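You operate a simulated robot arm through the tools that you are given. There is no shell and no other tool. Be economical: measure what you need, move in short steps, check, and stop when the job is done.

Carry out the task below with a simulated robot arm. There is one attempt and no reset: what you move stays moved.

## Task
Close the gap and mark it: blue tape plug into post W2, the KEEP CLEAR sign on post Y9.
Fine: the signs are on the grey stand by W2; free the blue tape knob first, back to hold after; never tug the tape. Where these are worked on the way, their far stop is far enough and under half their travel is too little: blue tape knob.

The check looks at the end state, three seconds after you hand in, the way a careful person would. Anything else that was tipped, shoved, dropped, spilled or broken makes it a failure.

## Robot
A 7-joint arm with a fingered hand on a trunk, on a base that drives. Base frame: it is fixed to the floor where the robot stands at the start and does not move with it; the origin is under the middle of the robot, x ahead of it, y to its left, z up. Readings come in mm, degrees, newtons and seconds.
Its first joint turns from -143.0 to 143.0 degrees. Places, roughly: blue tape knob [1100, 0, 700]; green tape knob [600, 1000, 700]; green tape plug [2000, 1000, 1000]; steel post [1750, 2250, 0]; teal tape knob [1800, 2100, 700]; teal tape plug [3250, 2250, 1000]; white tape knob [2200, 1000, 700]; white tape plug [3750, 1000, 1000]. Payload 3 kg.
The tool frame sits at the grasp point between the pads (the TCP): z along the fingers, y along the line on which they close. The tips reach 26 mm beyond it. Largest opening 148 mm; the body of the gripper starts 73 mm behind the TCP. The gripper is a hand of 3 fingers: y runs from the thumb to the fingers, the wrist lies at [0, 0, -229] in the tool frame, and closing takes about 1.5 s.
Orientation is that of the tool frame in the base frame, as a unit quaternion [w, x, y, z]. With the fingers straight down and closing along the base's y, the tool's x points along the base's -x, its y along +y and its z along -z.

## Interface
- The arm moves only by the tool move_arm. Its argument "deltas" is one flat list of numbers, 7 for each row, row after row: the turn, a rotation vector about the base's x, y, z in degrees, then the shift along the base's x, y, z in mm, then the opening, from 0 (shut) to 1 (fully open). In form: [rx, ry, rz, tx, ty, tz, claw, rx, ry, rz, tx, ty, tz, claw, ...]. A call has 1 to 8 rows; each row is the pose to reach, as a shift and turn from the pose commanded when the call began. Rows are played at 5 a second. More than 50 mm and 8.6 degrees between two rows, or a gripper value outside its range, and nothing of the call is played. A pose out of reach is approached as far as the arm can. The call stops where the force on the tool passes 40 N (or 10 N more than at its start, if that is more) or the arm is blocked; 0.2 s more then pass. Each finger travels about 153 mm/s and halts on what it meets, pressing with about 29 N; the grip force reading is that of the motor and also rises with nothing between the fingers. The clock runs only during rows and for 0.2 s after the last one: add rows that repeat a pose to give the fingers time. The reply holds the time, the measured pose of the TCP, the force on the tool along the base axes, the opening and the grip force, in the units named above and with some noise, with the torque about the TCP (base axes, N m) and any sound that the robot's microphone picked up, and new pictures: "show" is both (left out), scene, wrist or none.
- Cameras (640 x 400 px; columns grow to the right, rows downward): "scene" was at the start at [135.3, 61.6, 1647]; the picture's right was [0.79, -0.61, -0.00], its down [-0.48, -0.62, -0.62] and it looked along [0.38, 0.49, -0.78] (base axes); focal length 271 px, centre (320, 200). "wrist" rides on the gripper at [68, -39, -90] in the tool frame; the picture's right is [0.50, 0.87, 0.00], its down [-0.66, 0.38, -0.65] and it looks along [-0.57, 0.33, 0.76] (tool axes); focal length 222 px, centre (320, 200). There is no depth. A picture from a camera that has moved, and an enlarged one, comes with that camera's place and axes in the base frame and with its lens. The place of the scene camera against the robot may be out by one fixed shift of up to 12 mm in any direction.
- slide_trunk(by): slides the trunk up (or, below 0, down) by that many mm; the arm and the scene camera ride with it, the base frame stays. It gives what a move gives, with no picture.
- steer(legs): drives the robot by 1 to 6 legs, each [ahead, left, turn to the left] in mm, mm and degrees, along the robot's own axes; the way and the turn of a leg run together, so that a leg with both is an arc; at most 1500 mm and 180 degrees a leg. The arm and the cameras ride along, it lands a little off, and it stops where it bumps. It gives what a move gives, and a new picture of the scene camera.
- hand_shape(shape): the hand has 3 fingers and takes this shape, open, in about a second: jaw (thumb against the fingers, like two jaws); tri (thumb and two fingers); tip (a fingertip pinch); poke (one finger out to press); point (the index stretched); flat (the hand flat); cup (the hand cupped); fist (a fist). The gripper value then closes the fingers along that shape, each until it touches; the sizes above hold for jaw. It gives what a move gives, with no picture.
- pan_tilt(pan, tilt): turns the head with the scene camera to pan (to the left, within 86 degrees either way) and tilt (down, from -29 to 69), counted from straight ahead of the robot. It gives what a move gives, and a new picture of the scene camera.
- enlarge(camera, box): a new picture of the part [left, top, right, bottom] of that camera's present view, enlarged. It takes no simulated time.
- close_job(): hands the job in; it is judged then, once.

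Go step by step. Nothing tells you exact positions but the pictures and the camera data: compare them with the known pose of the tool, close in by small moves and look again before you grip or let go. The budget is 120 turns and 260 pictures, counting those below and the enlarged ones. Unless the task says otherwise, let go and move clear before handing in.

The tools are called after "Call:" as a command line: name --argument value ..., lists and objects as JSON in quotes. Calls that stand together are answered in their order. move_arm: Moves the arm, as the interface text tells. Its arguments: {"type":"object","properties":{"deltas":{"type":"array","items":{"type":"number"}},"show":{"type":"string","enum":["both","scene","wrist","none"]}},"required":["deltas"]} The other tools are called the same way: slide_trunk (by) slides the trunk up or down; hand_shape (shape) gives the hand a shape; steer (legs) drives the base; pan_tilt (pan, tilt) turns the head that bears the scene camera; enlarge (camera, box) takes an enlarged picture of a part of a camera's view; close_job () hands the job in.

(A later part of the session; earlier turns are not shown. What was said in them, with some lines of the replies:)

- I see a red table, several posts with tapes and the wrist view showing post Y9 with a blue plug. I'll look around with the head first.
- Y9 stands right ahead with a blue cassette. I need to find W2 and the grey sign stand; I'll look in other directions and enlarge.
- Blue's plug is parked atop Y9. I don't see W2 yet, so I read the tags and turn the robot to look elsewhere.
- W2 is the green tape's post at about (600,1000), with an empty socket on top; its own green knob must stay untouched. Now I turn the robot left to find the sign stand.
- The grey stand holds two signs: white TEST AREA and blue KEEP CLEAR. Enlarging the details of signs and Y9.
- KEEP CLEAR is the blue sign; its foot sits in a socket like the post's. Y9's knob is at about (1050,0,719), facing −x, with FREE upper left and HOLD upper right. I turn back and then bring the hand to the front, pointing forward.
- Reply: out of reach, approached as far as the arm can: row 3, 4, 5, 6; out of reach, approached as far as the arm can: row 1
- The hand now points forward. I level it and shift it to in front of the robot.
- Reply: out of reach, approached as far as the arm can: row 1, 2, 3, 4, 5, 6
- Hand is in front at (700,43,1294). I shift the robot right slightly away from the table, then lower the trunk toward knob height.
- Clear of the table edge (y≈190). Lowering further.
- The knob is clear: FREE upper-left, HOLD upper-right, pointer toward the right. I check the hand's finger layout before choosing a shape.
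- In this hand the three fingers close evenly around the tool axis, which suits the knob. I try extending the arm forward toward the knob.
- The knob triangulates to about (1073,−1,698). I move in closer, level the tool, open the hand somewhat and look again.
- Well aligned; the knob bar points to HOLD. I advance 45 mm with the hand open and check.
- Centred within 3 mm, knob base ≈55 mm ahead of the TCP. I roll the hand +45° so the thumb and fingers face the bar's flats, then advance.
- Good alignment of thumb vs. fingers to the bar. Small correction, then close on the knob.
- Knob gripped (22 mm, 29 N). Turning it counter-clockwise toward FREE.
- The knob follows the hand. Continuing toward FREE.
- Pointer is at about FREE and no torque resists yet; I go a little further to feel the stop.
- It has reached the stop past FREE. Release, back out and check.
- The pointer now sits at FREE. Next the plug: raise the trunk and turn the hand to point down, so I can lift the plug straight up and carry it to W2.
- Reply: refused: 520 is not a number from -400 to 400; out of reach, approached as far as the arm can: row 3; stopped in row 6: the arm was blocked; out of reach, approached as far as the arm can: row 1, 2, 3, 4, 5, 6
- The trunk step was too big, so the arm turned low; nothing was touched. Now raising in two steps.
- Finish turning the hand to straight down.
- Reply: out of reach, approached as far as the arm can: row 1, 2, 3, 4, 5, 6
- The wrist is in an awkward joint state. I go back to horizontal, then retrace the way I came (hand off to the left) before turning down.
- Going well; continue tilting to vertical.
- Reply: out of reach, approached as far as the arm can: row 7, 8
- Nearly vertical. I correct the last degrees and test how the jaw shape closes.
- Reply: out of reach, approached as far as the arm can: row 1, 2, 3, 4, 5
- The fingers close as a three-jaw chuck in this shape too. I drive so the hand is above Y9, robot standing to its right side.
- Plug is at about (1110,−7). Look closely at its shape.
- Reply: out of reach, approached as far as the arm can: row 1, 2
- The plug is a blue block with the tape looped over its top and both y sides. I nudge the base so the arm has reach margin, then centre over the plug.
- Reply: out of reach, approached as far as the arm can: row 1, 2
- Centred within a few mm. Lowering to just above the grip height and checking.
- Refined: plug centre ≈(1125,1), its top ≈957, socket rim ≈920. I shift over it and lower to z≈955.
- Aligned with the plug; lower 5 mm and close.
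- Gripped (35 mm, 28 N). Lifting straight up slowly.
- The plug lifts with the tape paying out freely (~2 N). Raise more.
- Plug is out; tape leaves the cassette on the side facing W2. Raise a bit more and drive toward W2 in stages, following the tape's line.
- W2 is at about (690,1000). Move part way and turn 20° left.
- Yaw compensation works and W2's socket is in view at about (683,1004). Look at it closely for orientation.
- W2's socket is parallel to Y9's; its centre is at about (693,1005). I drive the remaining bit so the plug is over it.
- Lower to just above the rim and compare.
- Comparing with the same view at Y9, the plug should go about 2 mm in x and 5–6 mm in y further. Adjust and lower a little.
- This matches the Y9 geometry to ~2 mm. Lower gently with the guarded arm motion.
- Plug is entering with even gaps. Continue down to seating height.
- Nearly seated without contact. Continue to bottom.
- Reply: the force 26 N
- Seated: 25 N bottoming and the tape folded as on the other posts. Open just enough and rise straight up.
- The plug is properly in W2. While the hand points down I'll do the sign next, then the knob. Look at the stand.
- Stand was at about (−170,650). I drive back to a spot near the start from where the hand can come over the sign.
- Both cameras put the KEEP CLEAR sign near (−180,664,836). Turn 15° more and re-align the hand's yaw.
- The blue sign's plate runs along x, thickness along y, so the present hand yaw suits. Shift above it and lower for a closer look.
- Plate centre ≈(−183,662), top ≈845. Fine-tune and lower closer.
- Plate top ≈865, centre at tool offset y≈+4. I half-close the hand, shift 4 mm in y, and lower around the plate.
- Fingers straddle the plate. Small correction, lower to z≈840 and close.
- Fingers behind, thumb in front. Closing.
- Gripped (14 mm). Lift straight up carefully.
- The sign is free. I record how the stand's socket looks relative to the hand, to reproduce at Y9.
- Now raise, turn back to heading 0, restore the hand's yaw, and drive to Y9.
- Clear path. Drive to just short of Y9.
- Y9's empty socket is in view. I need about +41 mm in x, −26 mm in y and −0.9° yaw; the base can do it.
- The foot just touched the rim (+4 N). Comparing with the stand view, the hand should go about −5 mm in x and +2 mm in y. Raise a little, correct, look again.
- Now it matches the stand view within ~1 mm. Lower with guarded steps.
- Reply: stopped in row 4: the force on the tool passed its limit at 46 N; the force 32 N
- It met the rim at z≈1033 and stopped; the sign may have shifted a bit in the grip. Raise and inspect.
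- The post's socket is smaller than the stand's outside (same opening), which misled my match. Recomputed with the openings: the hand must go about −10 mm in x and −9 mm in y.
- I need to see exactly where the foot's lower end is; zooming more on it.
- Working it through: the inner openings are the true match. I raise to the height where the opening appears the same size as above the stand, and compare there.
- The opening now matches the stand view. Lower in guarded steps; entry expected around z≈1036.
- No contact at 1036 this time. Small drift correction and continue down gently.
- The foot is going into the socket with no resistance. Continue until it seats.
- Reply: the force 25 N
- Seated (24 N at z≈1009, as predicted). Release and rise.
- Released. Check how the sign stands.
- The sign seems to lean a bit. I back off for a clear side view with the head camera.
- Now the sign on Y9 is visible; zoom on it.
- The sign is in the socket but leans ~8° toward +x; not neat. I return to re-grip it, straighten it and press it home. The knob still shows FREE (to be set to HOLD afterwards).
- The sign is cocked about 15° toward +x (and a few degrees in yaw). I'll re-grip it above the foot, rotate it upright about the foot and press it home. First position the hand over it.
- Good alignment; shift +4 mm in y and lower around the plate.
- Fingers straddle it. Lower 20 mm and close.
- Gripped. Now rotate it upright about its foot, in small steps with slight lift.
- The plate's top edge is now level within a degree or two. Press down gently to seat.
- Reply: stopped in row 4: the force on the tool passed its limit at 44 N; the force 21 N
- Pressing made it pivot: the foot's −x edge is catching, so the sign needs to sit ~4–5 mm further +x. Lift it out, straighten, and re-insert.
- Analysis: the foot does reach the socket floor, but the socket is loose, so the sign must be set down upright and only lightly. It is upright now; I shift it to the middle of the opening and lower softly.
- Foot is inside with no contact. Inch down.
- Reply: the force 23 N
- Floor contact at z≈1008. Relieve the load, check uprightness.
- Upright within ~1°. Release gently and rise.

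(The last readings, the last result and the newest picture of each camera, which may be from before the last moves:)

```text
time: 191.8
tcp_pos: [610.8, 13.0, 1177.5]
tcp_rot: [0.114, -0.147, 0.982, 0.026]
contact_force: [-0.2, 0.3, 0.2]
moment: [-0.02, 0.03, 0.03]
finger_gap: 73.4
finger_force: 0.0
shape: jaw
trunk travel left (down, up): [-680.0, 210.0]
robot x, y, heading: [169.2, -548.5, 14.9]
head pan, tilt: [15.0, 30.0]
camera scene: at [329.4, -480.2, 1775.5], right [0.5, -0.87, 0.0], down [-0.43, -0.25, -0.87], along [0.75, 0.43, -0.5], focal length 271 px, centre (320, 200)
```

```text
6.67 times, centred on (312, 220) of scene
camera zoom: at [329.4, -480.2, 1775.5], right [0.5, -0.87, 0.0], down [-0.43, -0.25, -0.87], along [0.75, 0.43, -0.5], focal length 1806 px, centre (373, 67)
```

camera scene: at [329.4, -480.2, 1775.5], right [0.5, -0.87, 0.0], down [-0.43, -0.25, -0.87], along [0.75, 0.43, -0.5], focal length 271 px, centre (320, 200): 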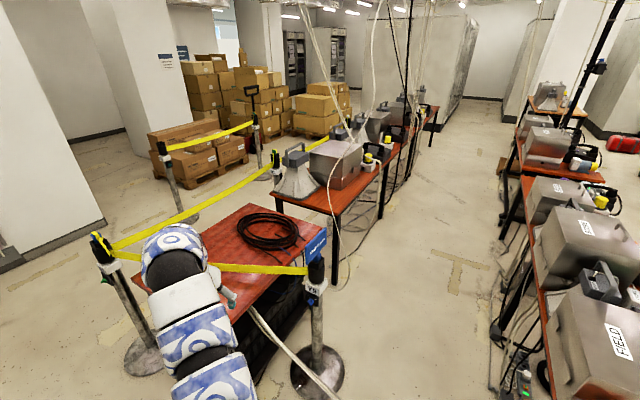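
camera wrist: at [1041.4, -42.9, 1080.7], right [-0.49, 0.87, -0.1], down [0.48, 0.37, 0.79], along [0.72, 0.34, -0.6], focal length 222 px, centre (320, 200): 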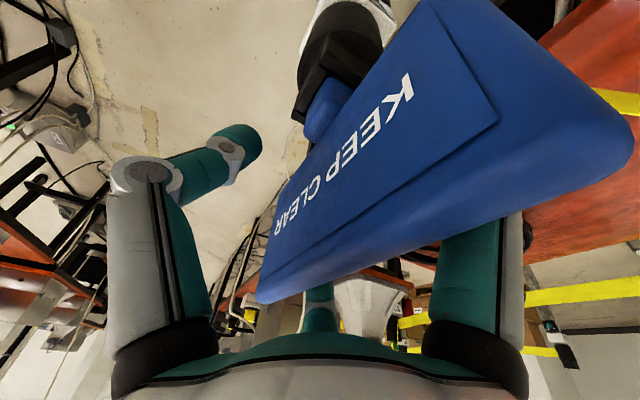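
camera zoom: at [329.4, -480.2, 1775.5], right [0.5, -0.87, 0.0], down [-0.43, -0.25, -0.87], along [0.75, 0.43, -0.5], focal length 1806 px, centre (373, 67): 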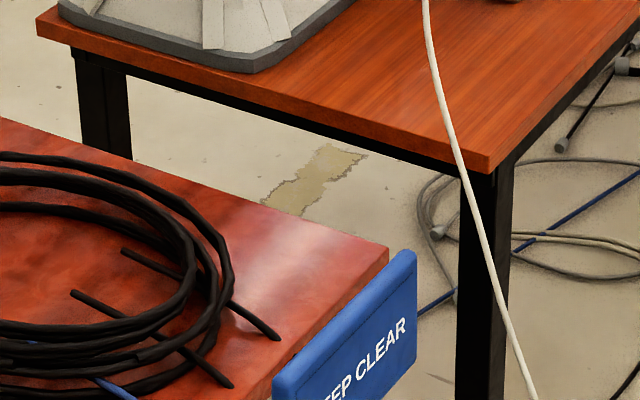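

Call:
enlarge --camera "scene" --box '[272, 225, 368, 285]'

Call:
enlarge --camera "scene" --box '[292, 220, 340, 250]'

```text
6.67 times, centred on (320, 255) of scene
camera zoom: at [329.4, -480.2, 1775.5], right [0.5, -0.87, 0.0], down [-0.43, -0.25, -0.87], along [0.75, 0.43, -0.5], focal length 1806 px, centre (320, -167)
```

zoom: 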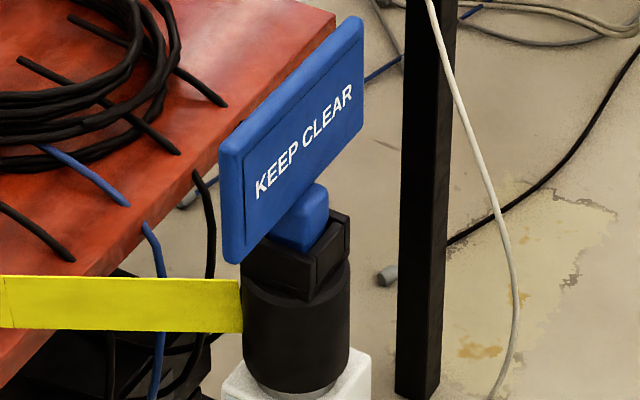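

```text
13.33 times, centred on (316, 235) of scene
camera zoom: at [329.4, -480.2, 1775.5], right [0.5, -0.87, 0.0], down [-0.43, -0.25, -0.87], along [0.75, 0.43, -0.5], focal length 3613 px, centre (373, -267)
```

zoom: 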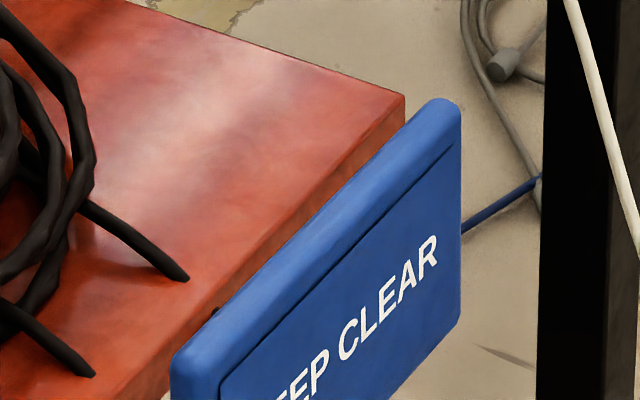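

The sign now stands upright in Y9's socket. Next: set the blue knob back to HOLD. Drive to the earlier knob position and turn the hand forward again.

Call:
steer --legs '[[0, 0, -15], [-169, 488, 0]]'

Call:
slide_trunk --by 60

Call:
move_arm --deltas '[0, -7.5, 0, 0, -30, 0, 1, 0, -15, 0, 0, -60, 0, 1, 0, -22.5, 0, 5, -90, 10, 1, 0, -30, 0, 10, -120, 20, 1, 0, -37.5, 0, 15, -150, 30, 1, 0, -45, 0, 20, -180, 40, 1]' --show "none"

```text
time: 195.6
tcp_pos: [581.9, 351.3, 1178.0]
tcp_rot: [0.117, -0.014, 0.993, 0.01]
contact_force: [0.2, -0.5, -0.2]
moment: [0.0, 0.0, 0.01]
finger_gap: 73.7
finger_force: 0.1
shape: jaw
trunk travel left (down, up): [-680.0, 210.0]
robot x, y, heading: [0.9, -72.3, -0.3]
head pan, tilt: [15.0, 30.0]
camera scene: at [178.5, -48.3, 1775.6], right [0.25, -0.97, 0.0], down [-0.48, -0.13, -0.87], along [0.84, 0.22, -0.5], focal length 271 px, centre (320, 200)
```

scene: 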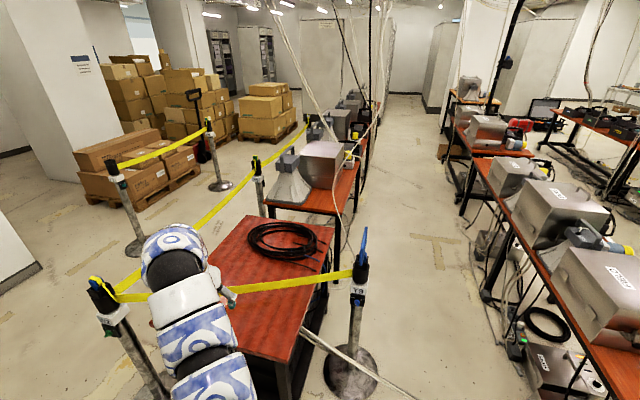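

```text
time: 196.6
tcp_pos: [580.9, 350.5, 1237.7]
tcp_rot: [0.117, -0.014, 0.993, 0.01]
contact_force: [-0.6, 0.1, -0.2]
moment: [0.0, -0.01, 0.03]
finger_gap: 73.6
finger_force: 0.0
shape: jaw
trunk travel left (down, up): [-740.0, 150.0]
robot x, y, heading: [2.9, -73.9, -0.6]
head pan, tilt: [15.0, 30.0]
```

```text
time: 198.0
tcp_pos: [610.7, 282.7, 1210.6]
tcp_rot: [0.444, -0.063, 0.893, 0.029]
contact_force: [-0.5, 0.3, 0.5]
moment: [-0.01, -0.02, -0.04]
finger_gap: 147.9
finger_force: 0.2
shape: jaw
out of reach, approached as far as the arm can: row 1, 2, 3, 4, 5, 6
trunk travel left (down, up): [-740.0, 150.0]
robot x, y, heading: [2.3, -75.0, -0.5]
head pan, tilt: [15.0, 30.0]
```

Call:
move_arm --deltas '[0.5, -6.2, -1.3, 15, -42, 14, 1, 0.9, -12.4, -2.5, 30, -84, 28, 1, 1.4, -18.5, -3.8, 45, -126, 42, 1, 1.9, -24.7, -5.1, 60, -168, 56, 1, 2.3, -30.9, -6.3, 75, -210, 70, 1, 2.8, -37.1, -7.6, 90, -250, 84, 1]' --show "none"

Call:
pan_tilt --pan 0 --tilt 40

```text
time: 199.4
tcp_pos: [699.5, 26.8, 1295.5]
tcp_rot: [0.706, 0.002, 0.708, 0.001]
contact_force: [0.0, 0.5, 0.2]
moment: [-0.01, 0.03, -0.01]
finger_gap: 148.0
finger_force: 0.0
shape: jaw
trunk travel left (down, up): [-740.0, 150.0]
robot x, y, heading: [1.5, -75.2, -0.6]
head pan, tilt: [15.0, 30.0]
```

```text
time: 200.2
tcp_pos: [700.2, 27.1, 1295.9]
tcp_rot: [0.705, 0.002, 0.709, 0.0]
contact_force: [-0.1, -0.2, 0.2]
moment: [-0.01, -0.01, 0.0]
finger_gap: 148.0
finger_force: 0.1
shape: jaw
trunk travel left (down, up): [-740.0, 150.0]
robot x, y, heading: [4.1, -72.3, -0.4]
head pan, tilt: [0.0, 40.0]
camera scene: at [176.3, -72.6, 1820.2], right [-0.01, -1.0, 0.0], down [-0.64, 0.0, -0.77], along [0.77, -0.01, -0.64], focal length 271 px, centre (320, 200)
```

scene: 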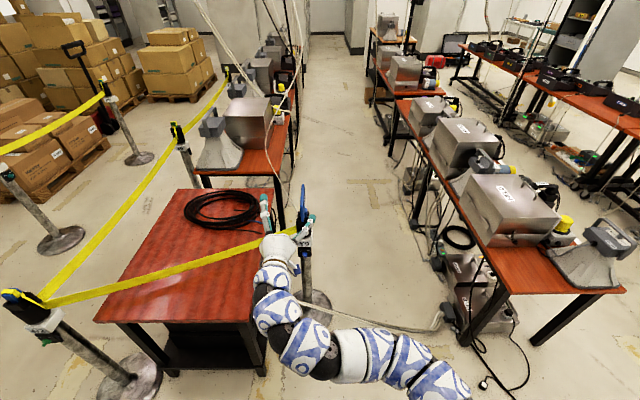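

Hand points forward again. Lower to knob height in two steps.

Call:
slide_trunk --by -350

Call:
pan_tilt --pan 0 --tilt 40

```text
time: 203.6
tcp_pos: [699.3, 27.1, 945.2]
tcp_rot: [0.706, 0.002, 0.708, 0.0]
contact_force: [0.2, -0.6, -0.4]
moment: [0.02, 0.01, -0.02]
finger_gap: 148.1
finger_force: 0.1
shape: jaw
trunk travel left (down, up): [-390.0, 500.0]
robot x, y, heading: [2.9, -76.3, 0.0]
head pan, tilt: [0.0, 40.0]
```

```text
time: 204.2
tcp_pos: [699.2, 27.1, 946.0]
tcp_rot: [0.706, 0.001, 0.708, 0.0]
contact_force: [-0.3, -0.2, -0.3]
moment: [-0.01, -0.03, 0.01]
finger_gap: 147.9
finger_force: 0.0
shape: jaw
trunk travel left (down, up): [-390.0, 500.0]
robot x, y, heading: [-0.7, -72.5, -0.5]
head pan, tilt: [0.0, 40.0]
camera scene: at [176.2, -72.6, 1470.2], right [-0.01, -1.0, 0.0], down [-0.64, 0.01, -0.77], along [0.77, -0.01, -0.64], focal length 271 px, centre (320, 200)
```

scene: 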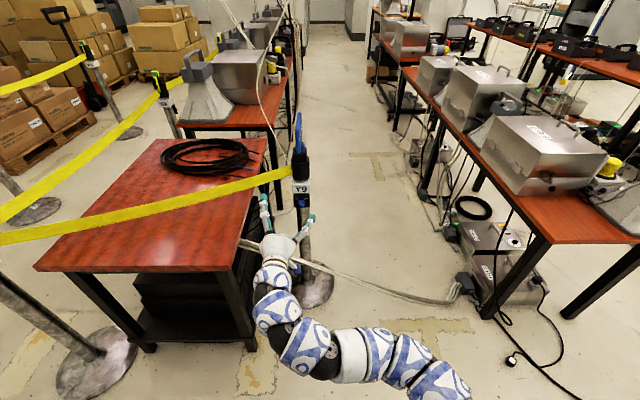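

Call:
slide_trunk --by -247

Call:
hand_shape --shape "tip"

Call:
move_arm --deltas '[0, 0, 0, 40, -8, 0, 0.6, 0, 0, 0, 80, -16, 0, 0.6, 0, 0, 0, 120, -24, 0, 0.6, 0, 0, 0, 160, -28, 0, 0.6, 0, 0, 0, 200, -28, 0, 0.6, 0, 0, 0, 240, -28, 0, 0.6]' --show "wrist"

```text
time: 206.8
tcp_pos: [700.1, 27.9, 698.0]
tcp_rot: [0.706, 0.002, 0.708, 0.0]
contact_force: [0.2, -0.6, -0.2]
moment: [-0.01, 0.06, 0.01]
finger_gap: 147.9
finger_force: 0.0
shape: jaw
trunk travel left (down, up): [-143.0, 747.0]
robot x, y, heading: [4.7, -70.6, -0.4]
head pan, tilt: [0.0, 40.0]
```

```text
time: 207.7
tcp_pos: [699.7, 26.4, 698.3]
tcp_rot: [0.706, 0.001, 0.708, 0.0]
contact_force: [-0.4, 0.1, 0.6]
moment: [-0.02, -0.03, -0.03]
finger_gap: 148.0
finger_force: 0.0
shape: tip
trunk travel left (down, up): [-143.0, 747.0]
robot x, y, heading: [3.4, -74.8, -0.3]
head pan, tilt: [0.0, 40.0]
```

```text
time: 209.1
tcp_pos: [937.9, 1.4, 698.6]
tcp_rot: [0.705, 0.003, 0.709, 0.0]
contact_force: [-0.1, 0.3, -0.4]
moment: [0.01, 0.0, 0.0]
finger_gap: 89.2
finger_force: 0.0
shape: tip
trunk travel left (down, up): [-143.0, 747.0]
robot x, y, heading: [4.3, -72.1, -0.7]
head pan, tilt: [0.0, 40.0]
camera wrist: at [848.1, -36.9, 630.6], right [0.0, 0.87, -0.5], down [-0.65, 0.38, 0.66], along [0.76, 0.32, 0.56], focal length 222 px, centre (320, 200)
```

wrist: 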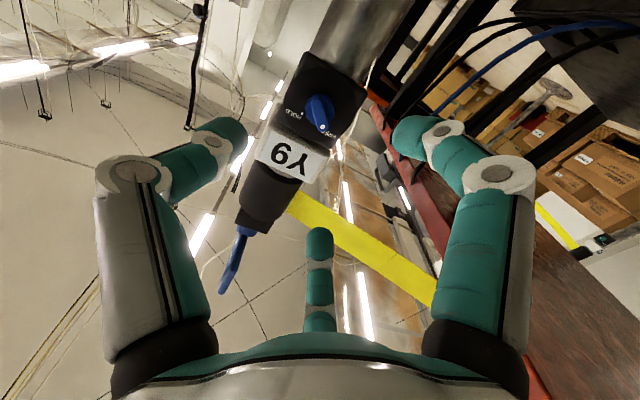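

Roll the hand to match the knob's FREE orientation while approaching.

Call:
move_arm --deltas '[-8, 0, 0, 10, 0, 0, 0.6, -16, 0, 0, 20, -1, 0, 0.6, -24, 0, 0, 30, -1, 0, 0.6, -32, 0, 0, 40, -2, 0, 0.6, -40, 0, 0, 50, -2, 0, 0.6, -48, 0, 0, 60, -2, 0, 0.6, -56, 0, 0, 70, -2, 0, 0.6, -64, 0, 0, 80, -2, 0, 0.6]' --show "wrist"

Call:
enlarge --camera "wrist" --box '[200, 60, 440, 210]'

```text
time: 210.9
tcp_pos: [1018.5, -2.1, 699.2]
tcp_rot: [0.599, -0.374, 0.599, -0.376]
contact_force: [-0.3, -0.2, -0.2]
moment: [-0.02, -0.02, -0.01]
finger_gap: 89.1
finger_force: 0.0
shape: tip
trunk travel left (down, up): [-143.0, 747.0]
robot x, y, heading: [7.2, -72.4, -0.7]
head pan, tilt: [0.0, 40.0]
camera wrist: at [928.4, -78.9, 705.3], right [0.0, -0.07, -1.0], down [-0.65, 0.76, -0.05], along [0.76, 0.65, -0.04], focal length 222 px, centre (320, 200)
```

wrist: 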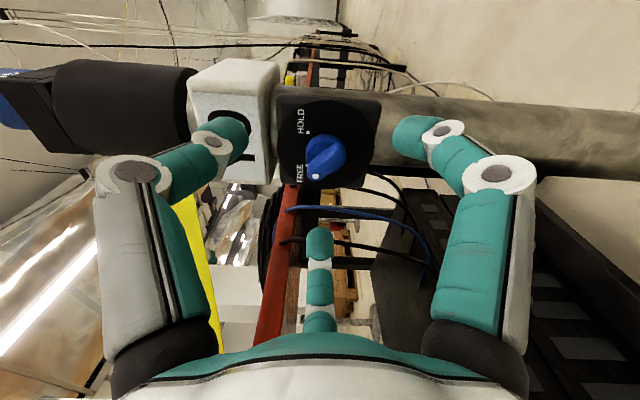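

```text
2.67 times, centred on (320, 135) of wrist
camera zoom: at [928.4, -78.9, 705.3], right [0.0, -0.07, -1.0], down [-0.65, 0.76, -0.05], along [0.76, 0.65, -0.04], focal length 592 px, centre (320, 373)
```

zoom: 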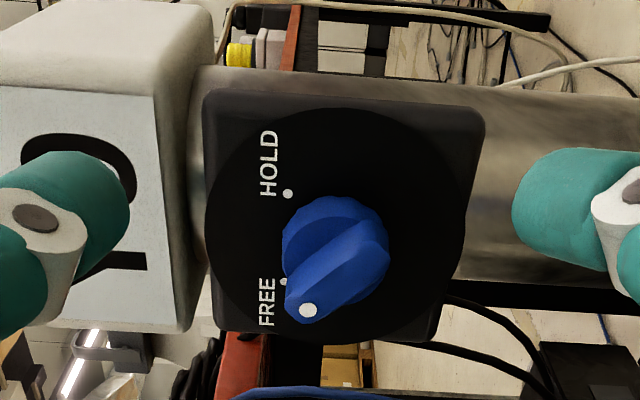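

Aligned like before. Advance and close on the knob.

Call:
move_arm --deltas '[-3, 0, 0, 12, 0.5, 0, 0.6, -4, 0, 0, 24, 1, -1, 0.6, -4, 0, 0, 35, 1, -1, 0.6, -4, 0, 0, 35, 1, -1, 0.4, -4, 0, 0, 35, 1, -1, 0.2, -4, 0, 0, 35, 1, -1, 0, -4, 0, 0, 35, 1, -1, 0, -4, 0, 0, 35, 1, -1, 0]' --show "wrist"

Call:
enlarge --camera "wrist" --box '[200, 60, 440, 210]'

```text
time: 212.7
tcp_pos: [1053.4, -2.0, 697.4]
tcp_rot: [0.587, -0.393, 0.587, -0.396]
contact_force: [3.0, -1.8, -0.7]
moment: [0.03, -0.04, -0.01]
finger_gap: 22.2
finger_force: 29.1
shape: tip
trunk travel left (down, up): [-143.0, 747.0]
robot x, y, heading: [3.4, -73.9, -0.6]
head pan, tilt: [0.0, 40.0]
camera wrist: at [963.7, -77.5, 708.6], right [0.0, -0.14, -0.99], down [-0.65, 0.75, -0.1], along [0.76, 0.64, -0.09], focal length 222 px, centre (320, 200)
```

wrist: 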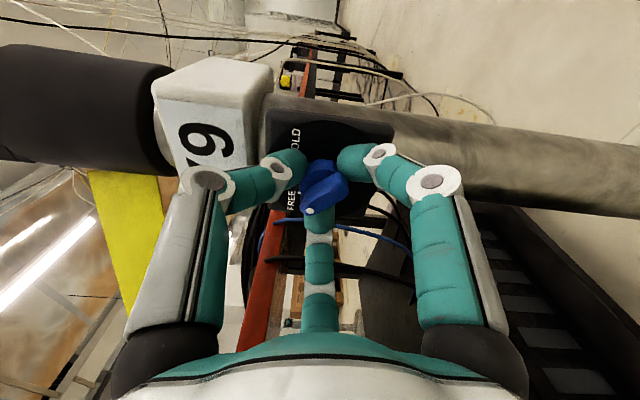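

```text
2.67 times, centred on (320, 135) of wrist
camera zoom: at [963.7, -77.5, 708.6], right [0.0, -0.14, -0.99], down [-0.65, 0.75, -0.1], along [0.76, 0.64, -0.09], focal length 592 px, centre (320, 373)
```

zoom: 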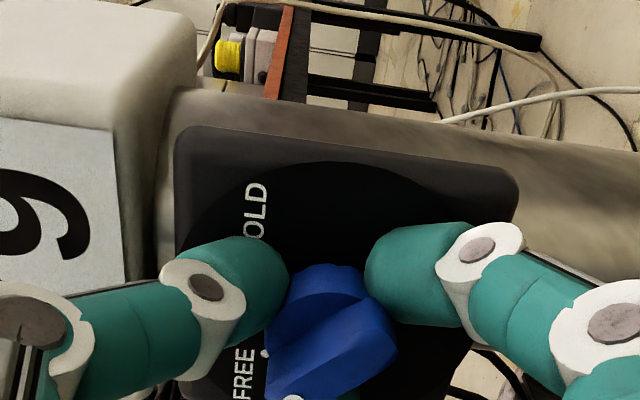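

Gripped. Turn clockwise toward HOLD.

Call:
move_arm --deltas '[7, 0, 0, 0, 0, 0, 0, 14, 0, 0, 0, 0, 0, 0, 21, 0, 0, 0, 0, 0, 0, 28, 0, 0, 0, 0, 0, 0, 35, 0, 0, 0, 0, 0, 0, 42, 0, 0, 0, 0, 0, 0, 49, 0, 0, 0, 0, 0, 0, 56, 0, 0, 0, 0, 0, 0]' --show "none"

Call:
move_arm --deltas '[7, 0, 0, 0, 0, 0, 0, 14, 0, 0, 0, 0, 0, 0, 21, 0, 0, 0, 0, 0, 0, 28, 0, 0, 0, 0, 0, 0, 35, 0, 0, 0, 0, 0, 0, 42, 0, 0, 0, 0, 0, 0, 49, 0, 0, 0, 0, 0, 0, 54, 0, 0, 0, 0, 0, 0]' --show "wrist"

Call:
enlarge --camera "wrist" --box '[200, 60, 440, 210]'

```text
time: 214.5
tcp_pos: [1054.3, -1.6, 696.6]
tcp_rot: [0.702, -0.07, 0.705, -0.074]
contact_force: [-15.8, -2.3, 0.4]
moment: [0.0, 0.1, -0.05]
finger_gap: 22.2
finger_force: 29.0
shape: tip
trunk travel left (down, up): [-143.0, 747.0]
robot x, y, heading: [4.8, -78.2, -0.4]
head pan, tilt: [0.0, 40.0]
```

```text
time: 216.3
tcp_pos: [1054.3, -3.7, 698.0]
tcp_rot: [0.658, 0.256, 0.661, 0.253]
contact_force: [-6.3, -8.9, 0.6]
moment: [-0.14, 0.21, -0.21]
finger_gap: 22.0
finger_force: 29.4
shape: tip
trunk travel left (down, up): [-143.0, 747.0]
robot x, y, heading: [8.5, -74.3, -0.5]
head pan, tilt: [0.0, 40.0]
camera wrist: at [964.5, 14.4, 622.6], right [0.0, 0.98, 0.21], down [-0.65, -0.16, 0.74], along [0.76, -0.14, 0.64], focal length 222 px, centre (320, 200)
```

wrist: 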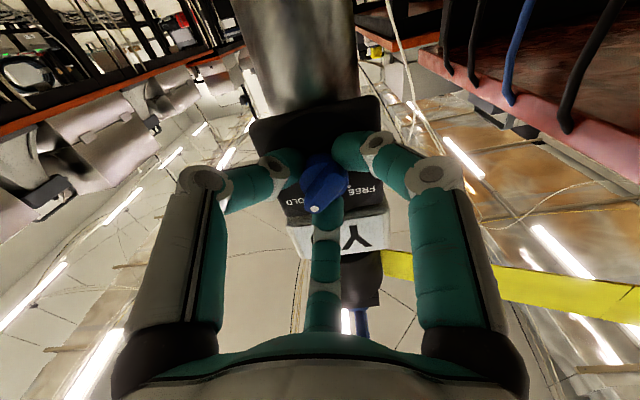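

```text
2.67 times, centred on (320, 135) of wrist
camera zoom: at [964.5, 14.4, 622.6], right [0.0, 0.98, 0.21], down [-0.65, -0.16, 0.74], along [0.76, -0.14, 0.64], focal length 592 px, centre (320, 373)
```

zoom: 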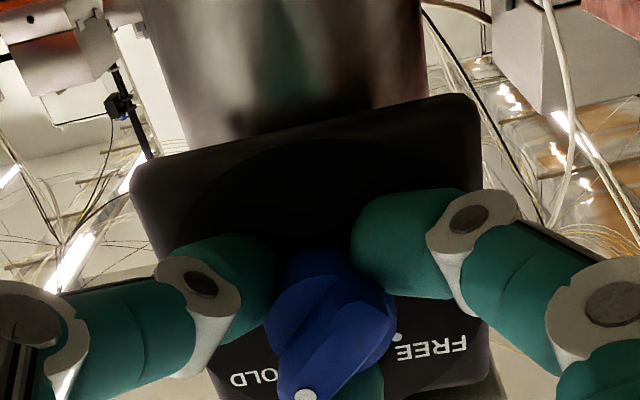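

Nearly at HOLD; give a few more degrees to the stop.

Call:
move_arm --deltas '[4, 0, 0, 0, 0, 0, 0, 8, 0, 0, 0, 0, 0, 0]' --show "none"

Call:
move_arm --deltas '[0, 0, 0, 0, 0, 0, 0.4, 0, 0, 0, 0, 0, 0, 0.6, 0, 0, 0, 0, 0, 0, 0.6, 0, 0, 0, -40, 0, 0, 0.6, -8, 0, 0, -80, 0, 0, 0.6, -16, 0, 0, -120, 0, 0, 0.6]' --show "wrist"

Call:
enlarge --camera "wrist" --box '[240, 40, 400, 140]'

```text
time: 216.9
tcp_pos: [1054.9, -3.7, 698.6]
tcp_rot: [0.639, 0.302, 0.641, 0.298]
contact_force: [-3.5, -18.0, -0.1]
moment: [-0.34, 0.17, -0.42]
finger_gap: 21.5
finger_force: 29.2
shape: tip
trunk travel left (down, up): [-143.0, 747.0]
robot x, y, heading: [-0.7, -73.2, -0.5]
head pan, tilt: [0.0, 40.0]
```

```text
time: 218.3
tcp_pos: [935.6, -0.9, 695.9]
tcp_rot: [0.675, 0.208, 0.677, 0.206]
contact_force: [-0.3, -0.3, -0.4]
moment: [-0.03, -0.02, 0.05]
finger_gap: 88.5
finger_force: 0.0
shape: tip
trunk travel left (down, up): [-143.0, 747.0]
robot x, y, heading: [1.9, -72.0, -0.6]
head pan, tilt: [0.0, 40.0]
camera wrist: at [844.9, 6.4, 619.4], right [0.0, 1.0, 0.07], down [-0.65, -0.05, 0.76], along [0.76, -0.05, 0.65], focal length 222 px, centre (320, 200)
```

wrist: 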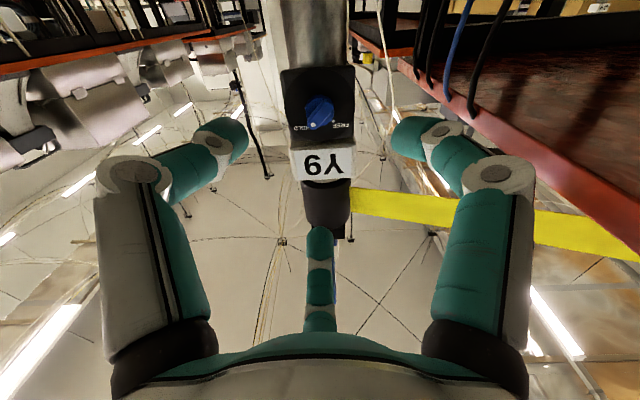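

```text
4.00 times, centred on (320, 90) of wrist
camera zoom: at [844.9, 6.4, 619.4], right [0.0, 1.0, 0.07], down [-0.65, -0.05, 0.76], along [0.76, -0.05, 0.65], focal length 888 px, centre (320, 640)
```

zoom: 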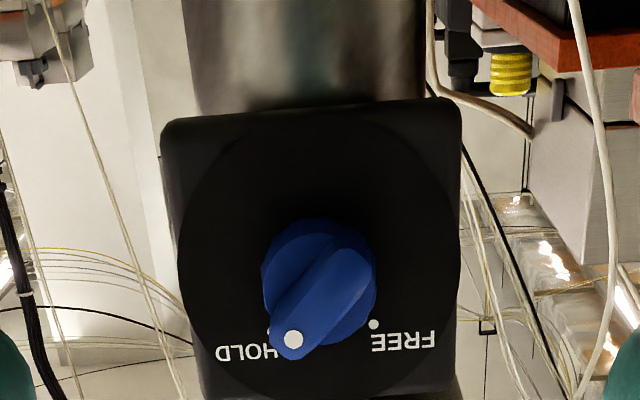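

Knob is at HOLD. Retreat and check the final state of the sign and W2.

Call:
move_arm --deltas '[-8, 0, 0, -40, 0, 0, 0.6, -16, 0, 0, -80, 0, 0, 0.6, -24, 0, 0, -120, 0, 0, 0.6, -32, 0, 0, -160, 0, 0, 0.6, -34, 0, 0, -200, 0, 0, 0.6]' --show "none"

Call:
steer --legs '[[-200, 0, 0]]'

Call:
pan_tilt --pan 15 --tilt 15

Call:
enlarge --camera "scene" --box '[330, 150, 490, 250]'

```text
time: 219.5
tcp_pos: [736.0, -3.2, 698.0]
tcp_rot: [0.705, 0.002, 0.709, -0.002]
contact_force: [-0.2, 0.3, 0.8]
moment: [0.01, 0.0, 0.03]
finger_gap: 88.6
finger_force: 0.2
shape: tip
trunk travel left (down, up): [-143.0, 747.0]
robot x, y, heading: [2.9, -75.1, -0.4]
head pan, tilt: [0.0, 40.0]
```

```text
time: 221.1
tcp_pos: [534.1, 0.1, 697.9]
tcp_rot: [0.706, 0.002, 0.708, -0.001]
contact_force: [0.6, -0.1, 0.2]
moment: [0.02, 0.02, 0.0]
finger_gap: 88.3
finger_force: 0.1
shape: tip
trunk travel left (down, up): [-143.0, 747.0]
robot x, y, heading: [-199.5, -71.5, -0.4]
head pan, tilt: [0.0, 40.0]
camera scene: at [-26.0, -70.9, 1223.2], right [-0.01, -1.0, 0.0], down [-0.64, 0.0, -0.77], along [0.77, -0.01, -0.64], focal length 271 px, centre (320, 200)
```

scene: 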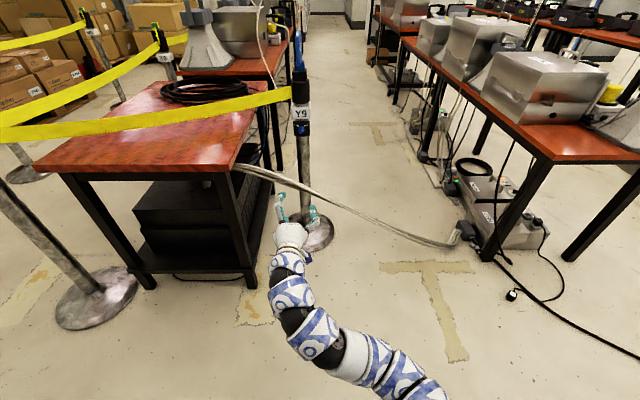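

```text
time: 222.0
tcp_pos: [534.6, -1.1, 698.2]
tcp_rot: [0.706, 0.002, 0.708, -0.001]
contact_force: [-0.8, 0.5, 0.4]
moment: [-0.05, 0.0, -0.01]
finger_gap: 88.6
finger_force: 0.0
shape: tip
trunk travel left (down, up): [-143.0, 747.0]
robot x, y, heading: [-200.8, -73.3, -0.4]
head pan, tilt: [15.0, 15.0]
camera scene: at [-20.7, -46.9, 1262.7], right [0.25, -0.97, 0.0], down [-0.25, -0.07, -0.97], along [0.93, 0.24, -0.26], focal length 271 px, centre (320, 200)
```

scene: 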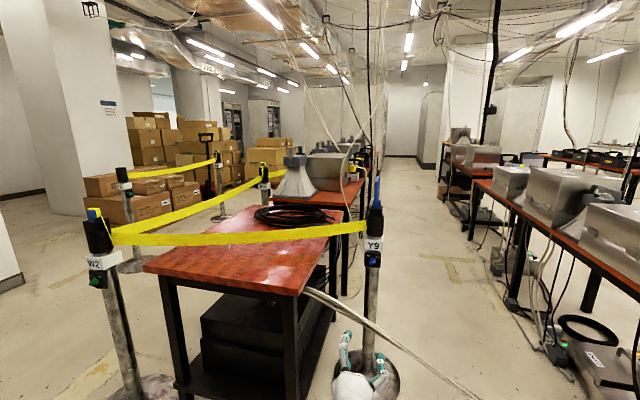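

```text
4.00 times, centred on (410, 200) of scene
camera zoom: at [-20.7, -46.9, 1262.7], right [0.25, -0.97, 0.0], down [-0.25, -0.07, -0.97], along [0.93, 0.24, -0.26], focal length 1084 px, centre (-40, 200)
```

zoom: 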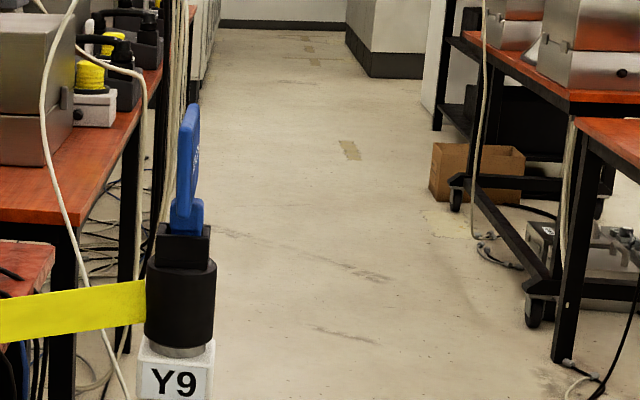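

Sign stands upright, tape spans Y9–W2. Last check of W2 and the stand.

Call:
enlarge --camera "scene" --box '[60, 190, 188, 270]'

Call:
pan_tilt --pan 80 --tilt 35

```text
5.00 times, centred on (124, 230) of scene
camera zoom: at [-20.7, -46.9, 1262.7], right [0.25, -0.97, 0.0], down [-0.25, -0.07, -0.97], along [0.93, 0.24, -0.26], focal length 1355 px, centre (1300, 50)
```

zoom: 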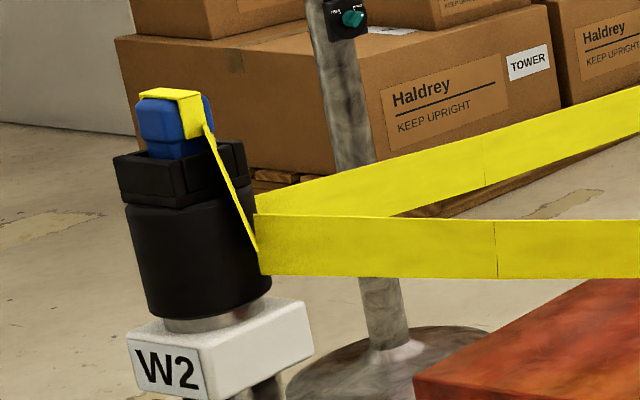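

```text
time: 223.3
tcp_pos: [534.6, -0.2, 698.5]
tcp_rot: [0.706, 0.002, 0.708, 0.0]
contact_force: [0.1, 0.3, 0.7]
moment: [0.02, 0.0, -0.03]
finger_gap: 88.3
finger_force: 0.1
shape: tip
trunk travel left (down, up): [-143.0, 747.0]
robot x, y, heading: [-199.0, -73.1, -0.6]
head pan, tilt: [80.0, 35.0]
camera scene: at [-95.1, 16.3, 1230.8], right [0.98, -0.18, 0.0], down [-0.1, -0.56, -0.82], along [0.15, 0.81, -0.57], focal length 271 px, centre (320, 200)
```

scene: 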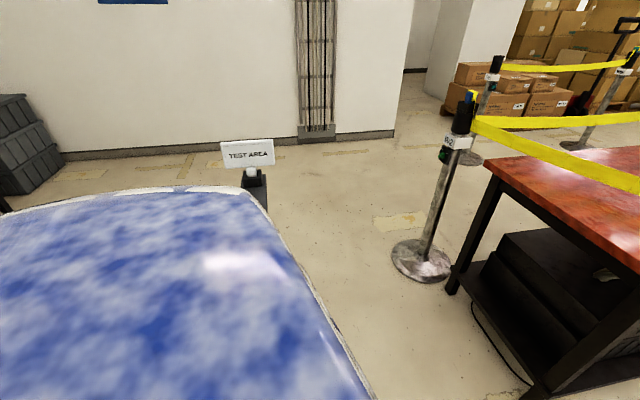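

The plug is in W2, the KEEP CLEAR sign is upright on Y9, the knob is back at HOLD, and the TEST AREA sign still stands on the grey stand. The hand is empty and clear, so I'm handing in.

Call:
close_job

```text
The job is handed in.
```

The job is handed in: the blue tape plug is in post W2, the KEEP CLEAR sign stands upright on Y9, and the blue tape knob is back at HOLD.

The sign took a few tries. It touched the edge of Y9's socket, and on the first release it leaned about 15°. I re-gripped it, straightened it and set it down again. It was still upright, within a few degrees, in the last check.

The tape ran out freely, with only about 2 N on the hand. The green knob and the TEST AREA sign were not touched.
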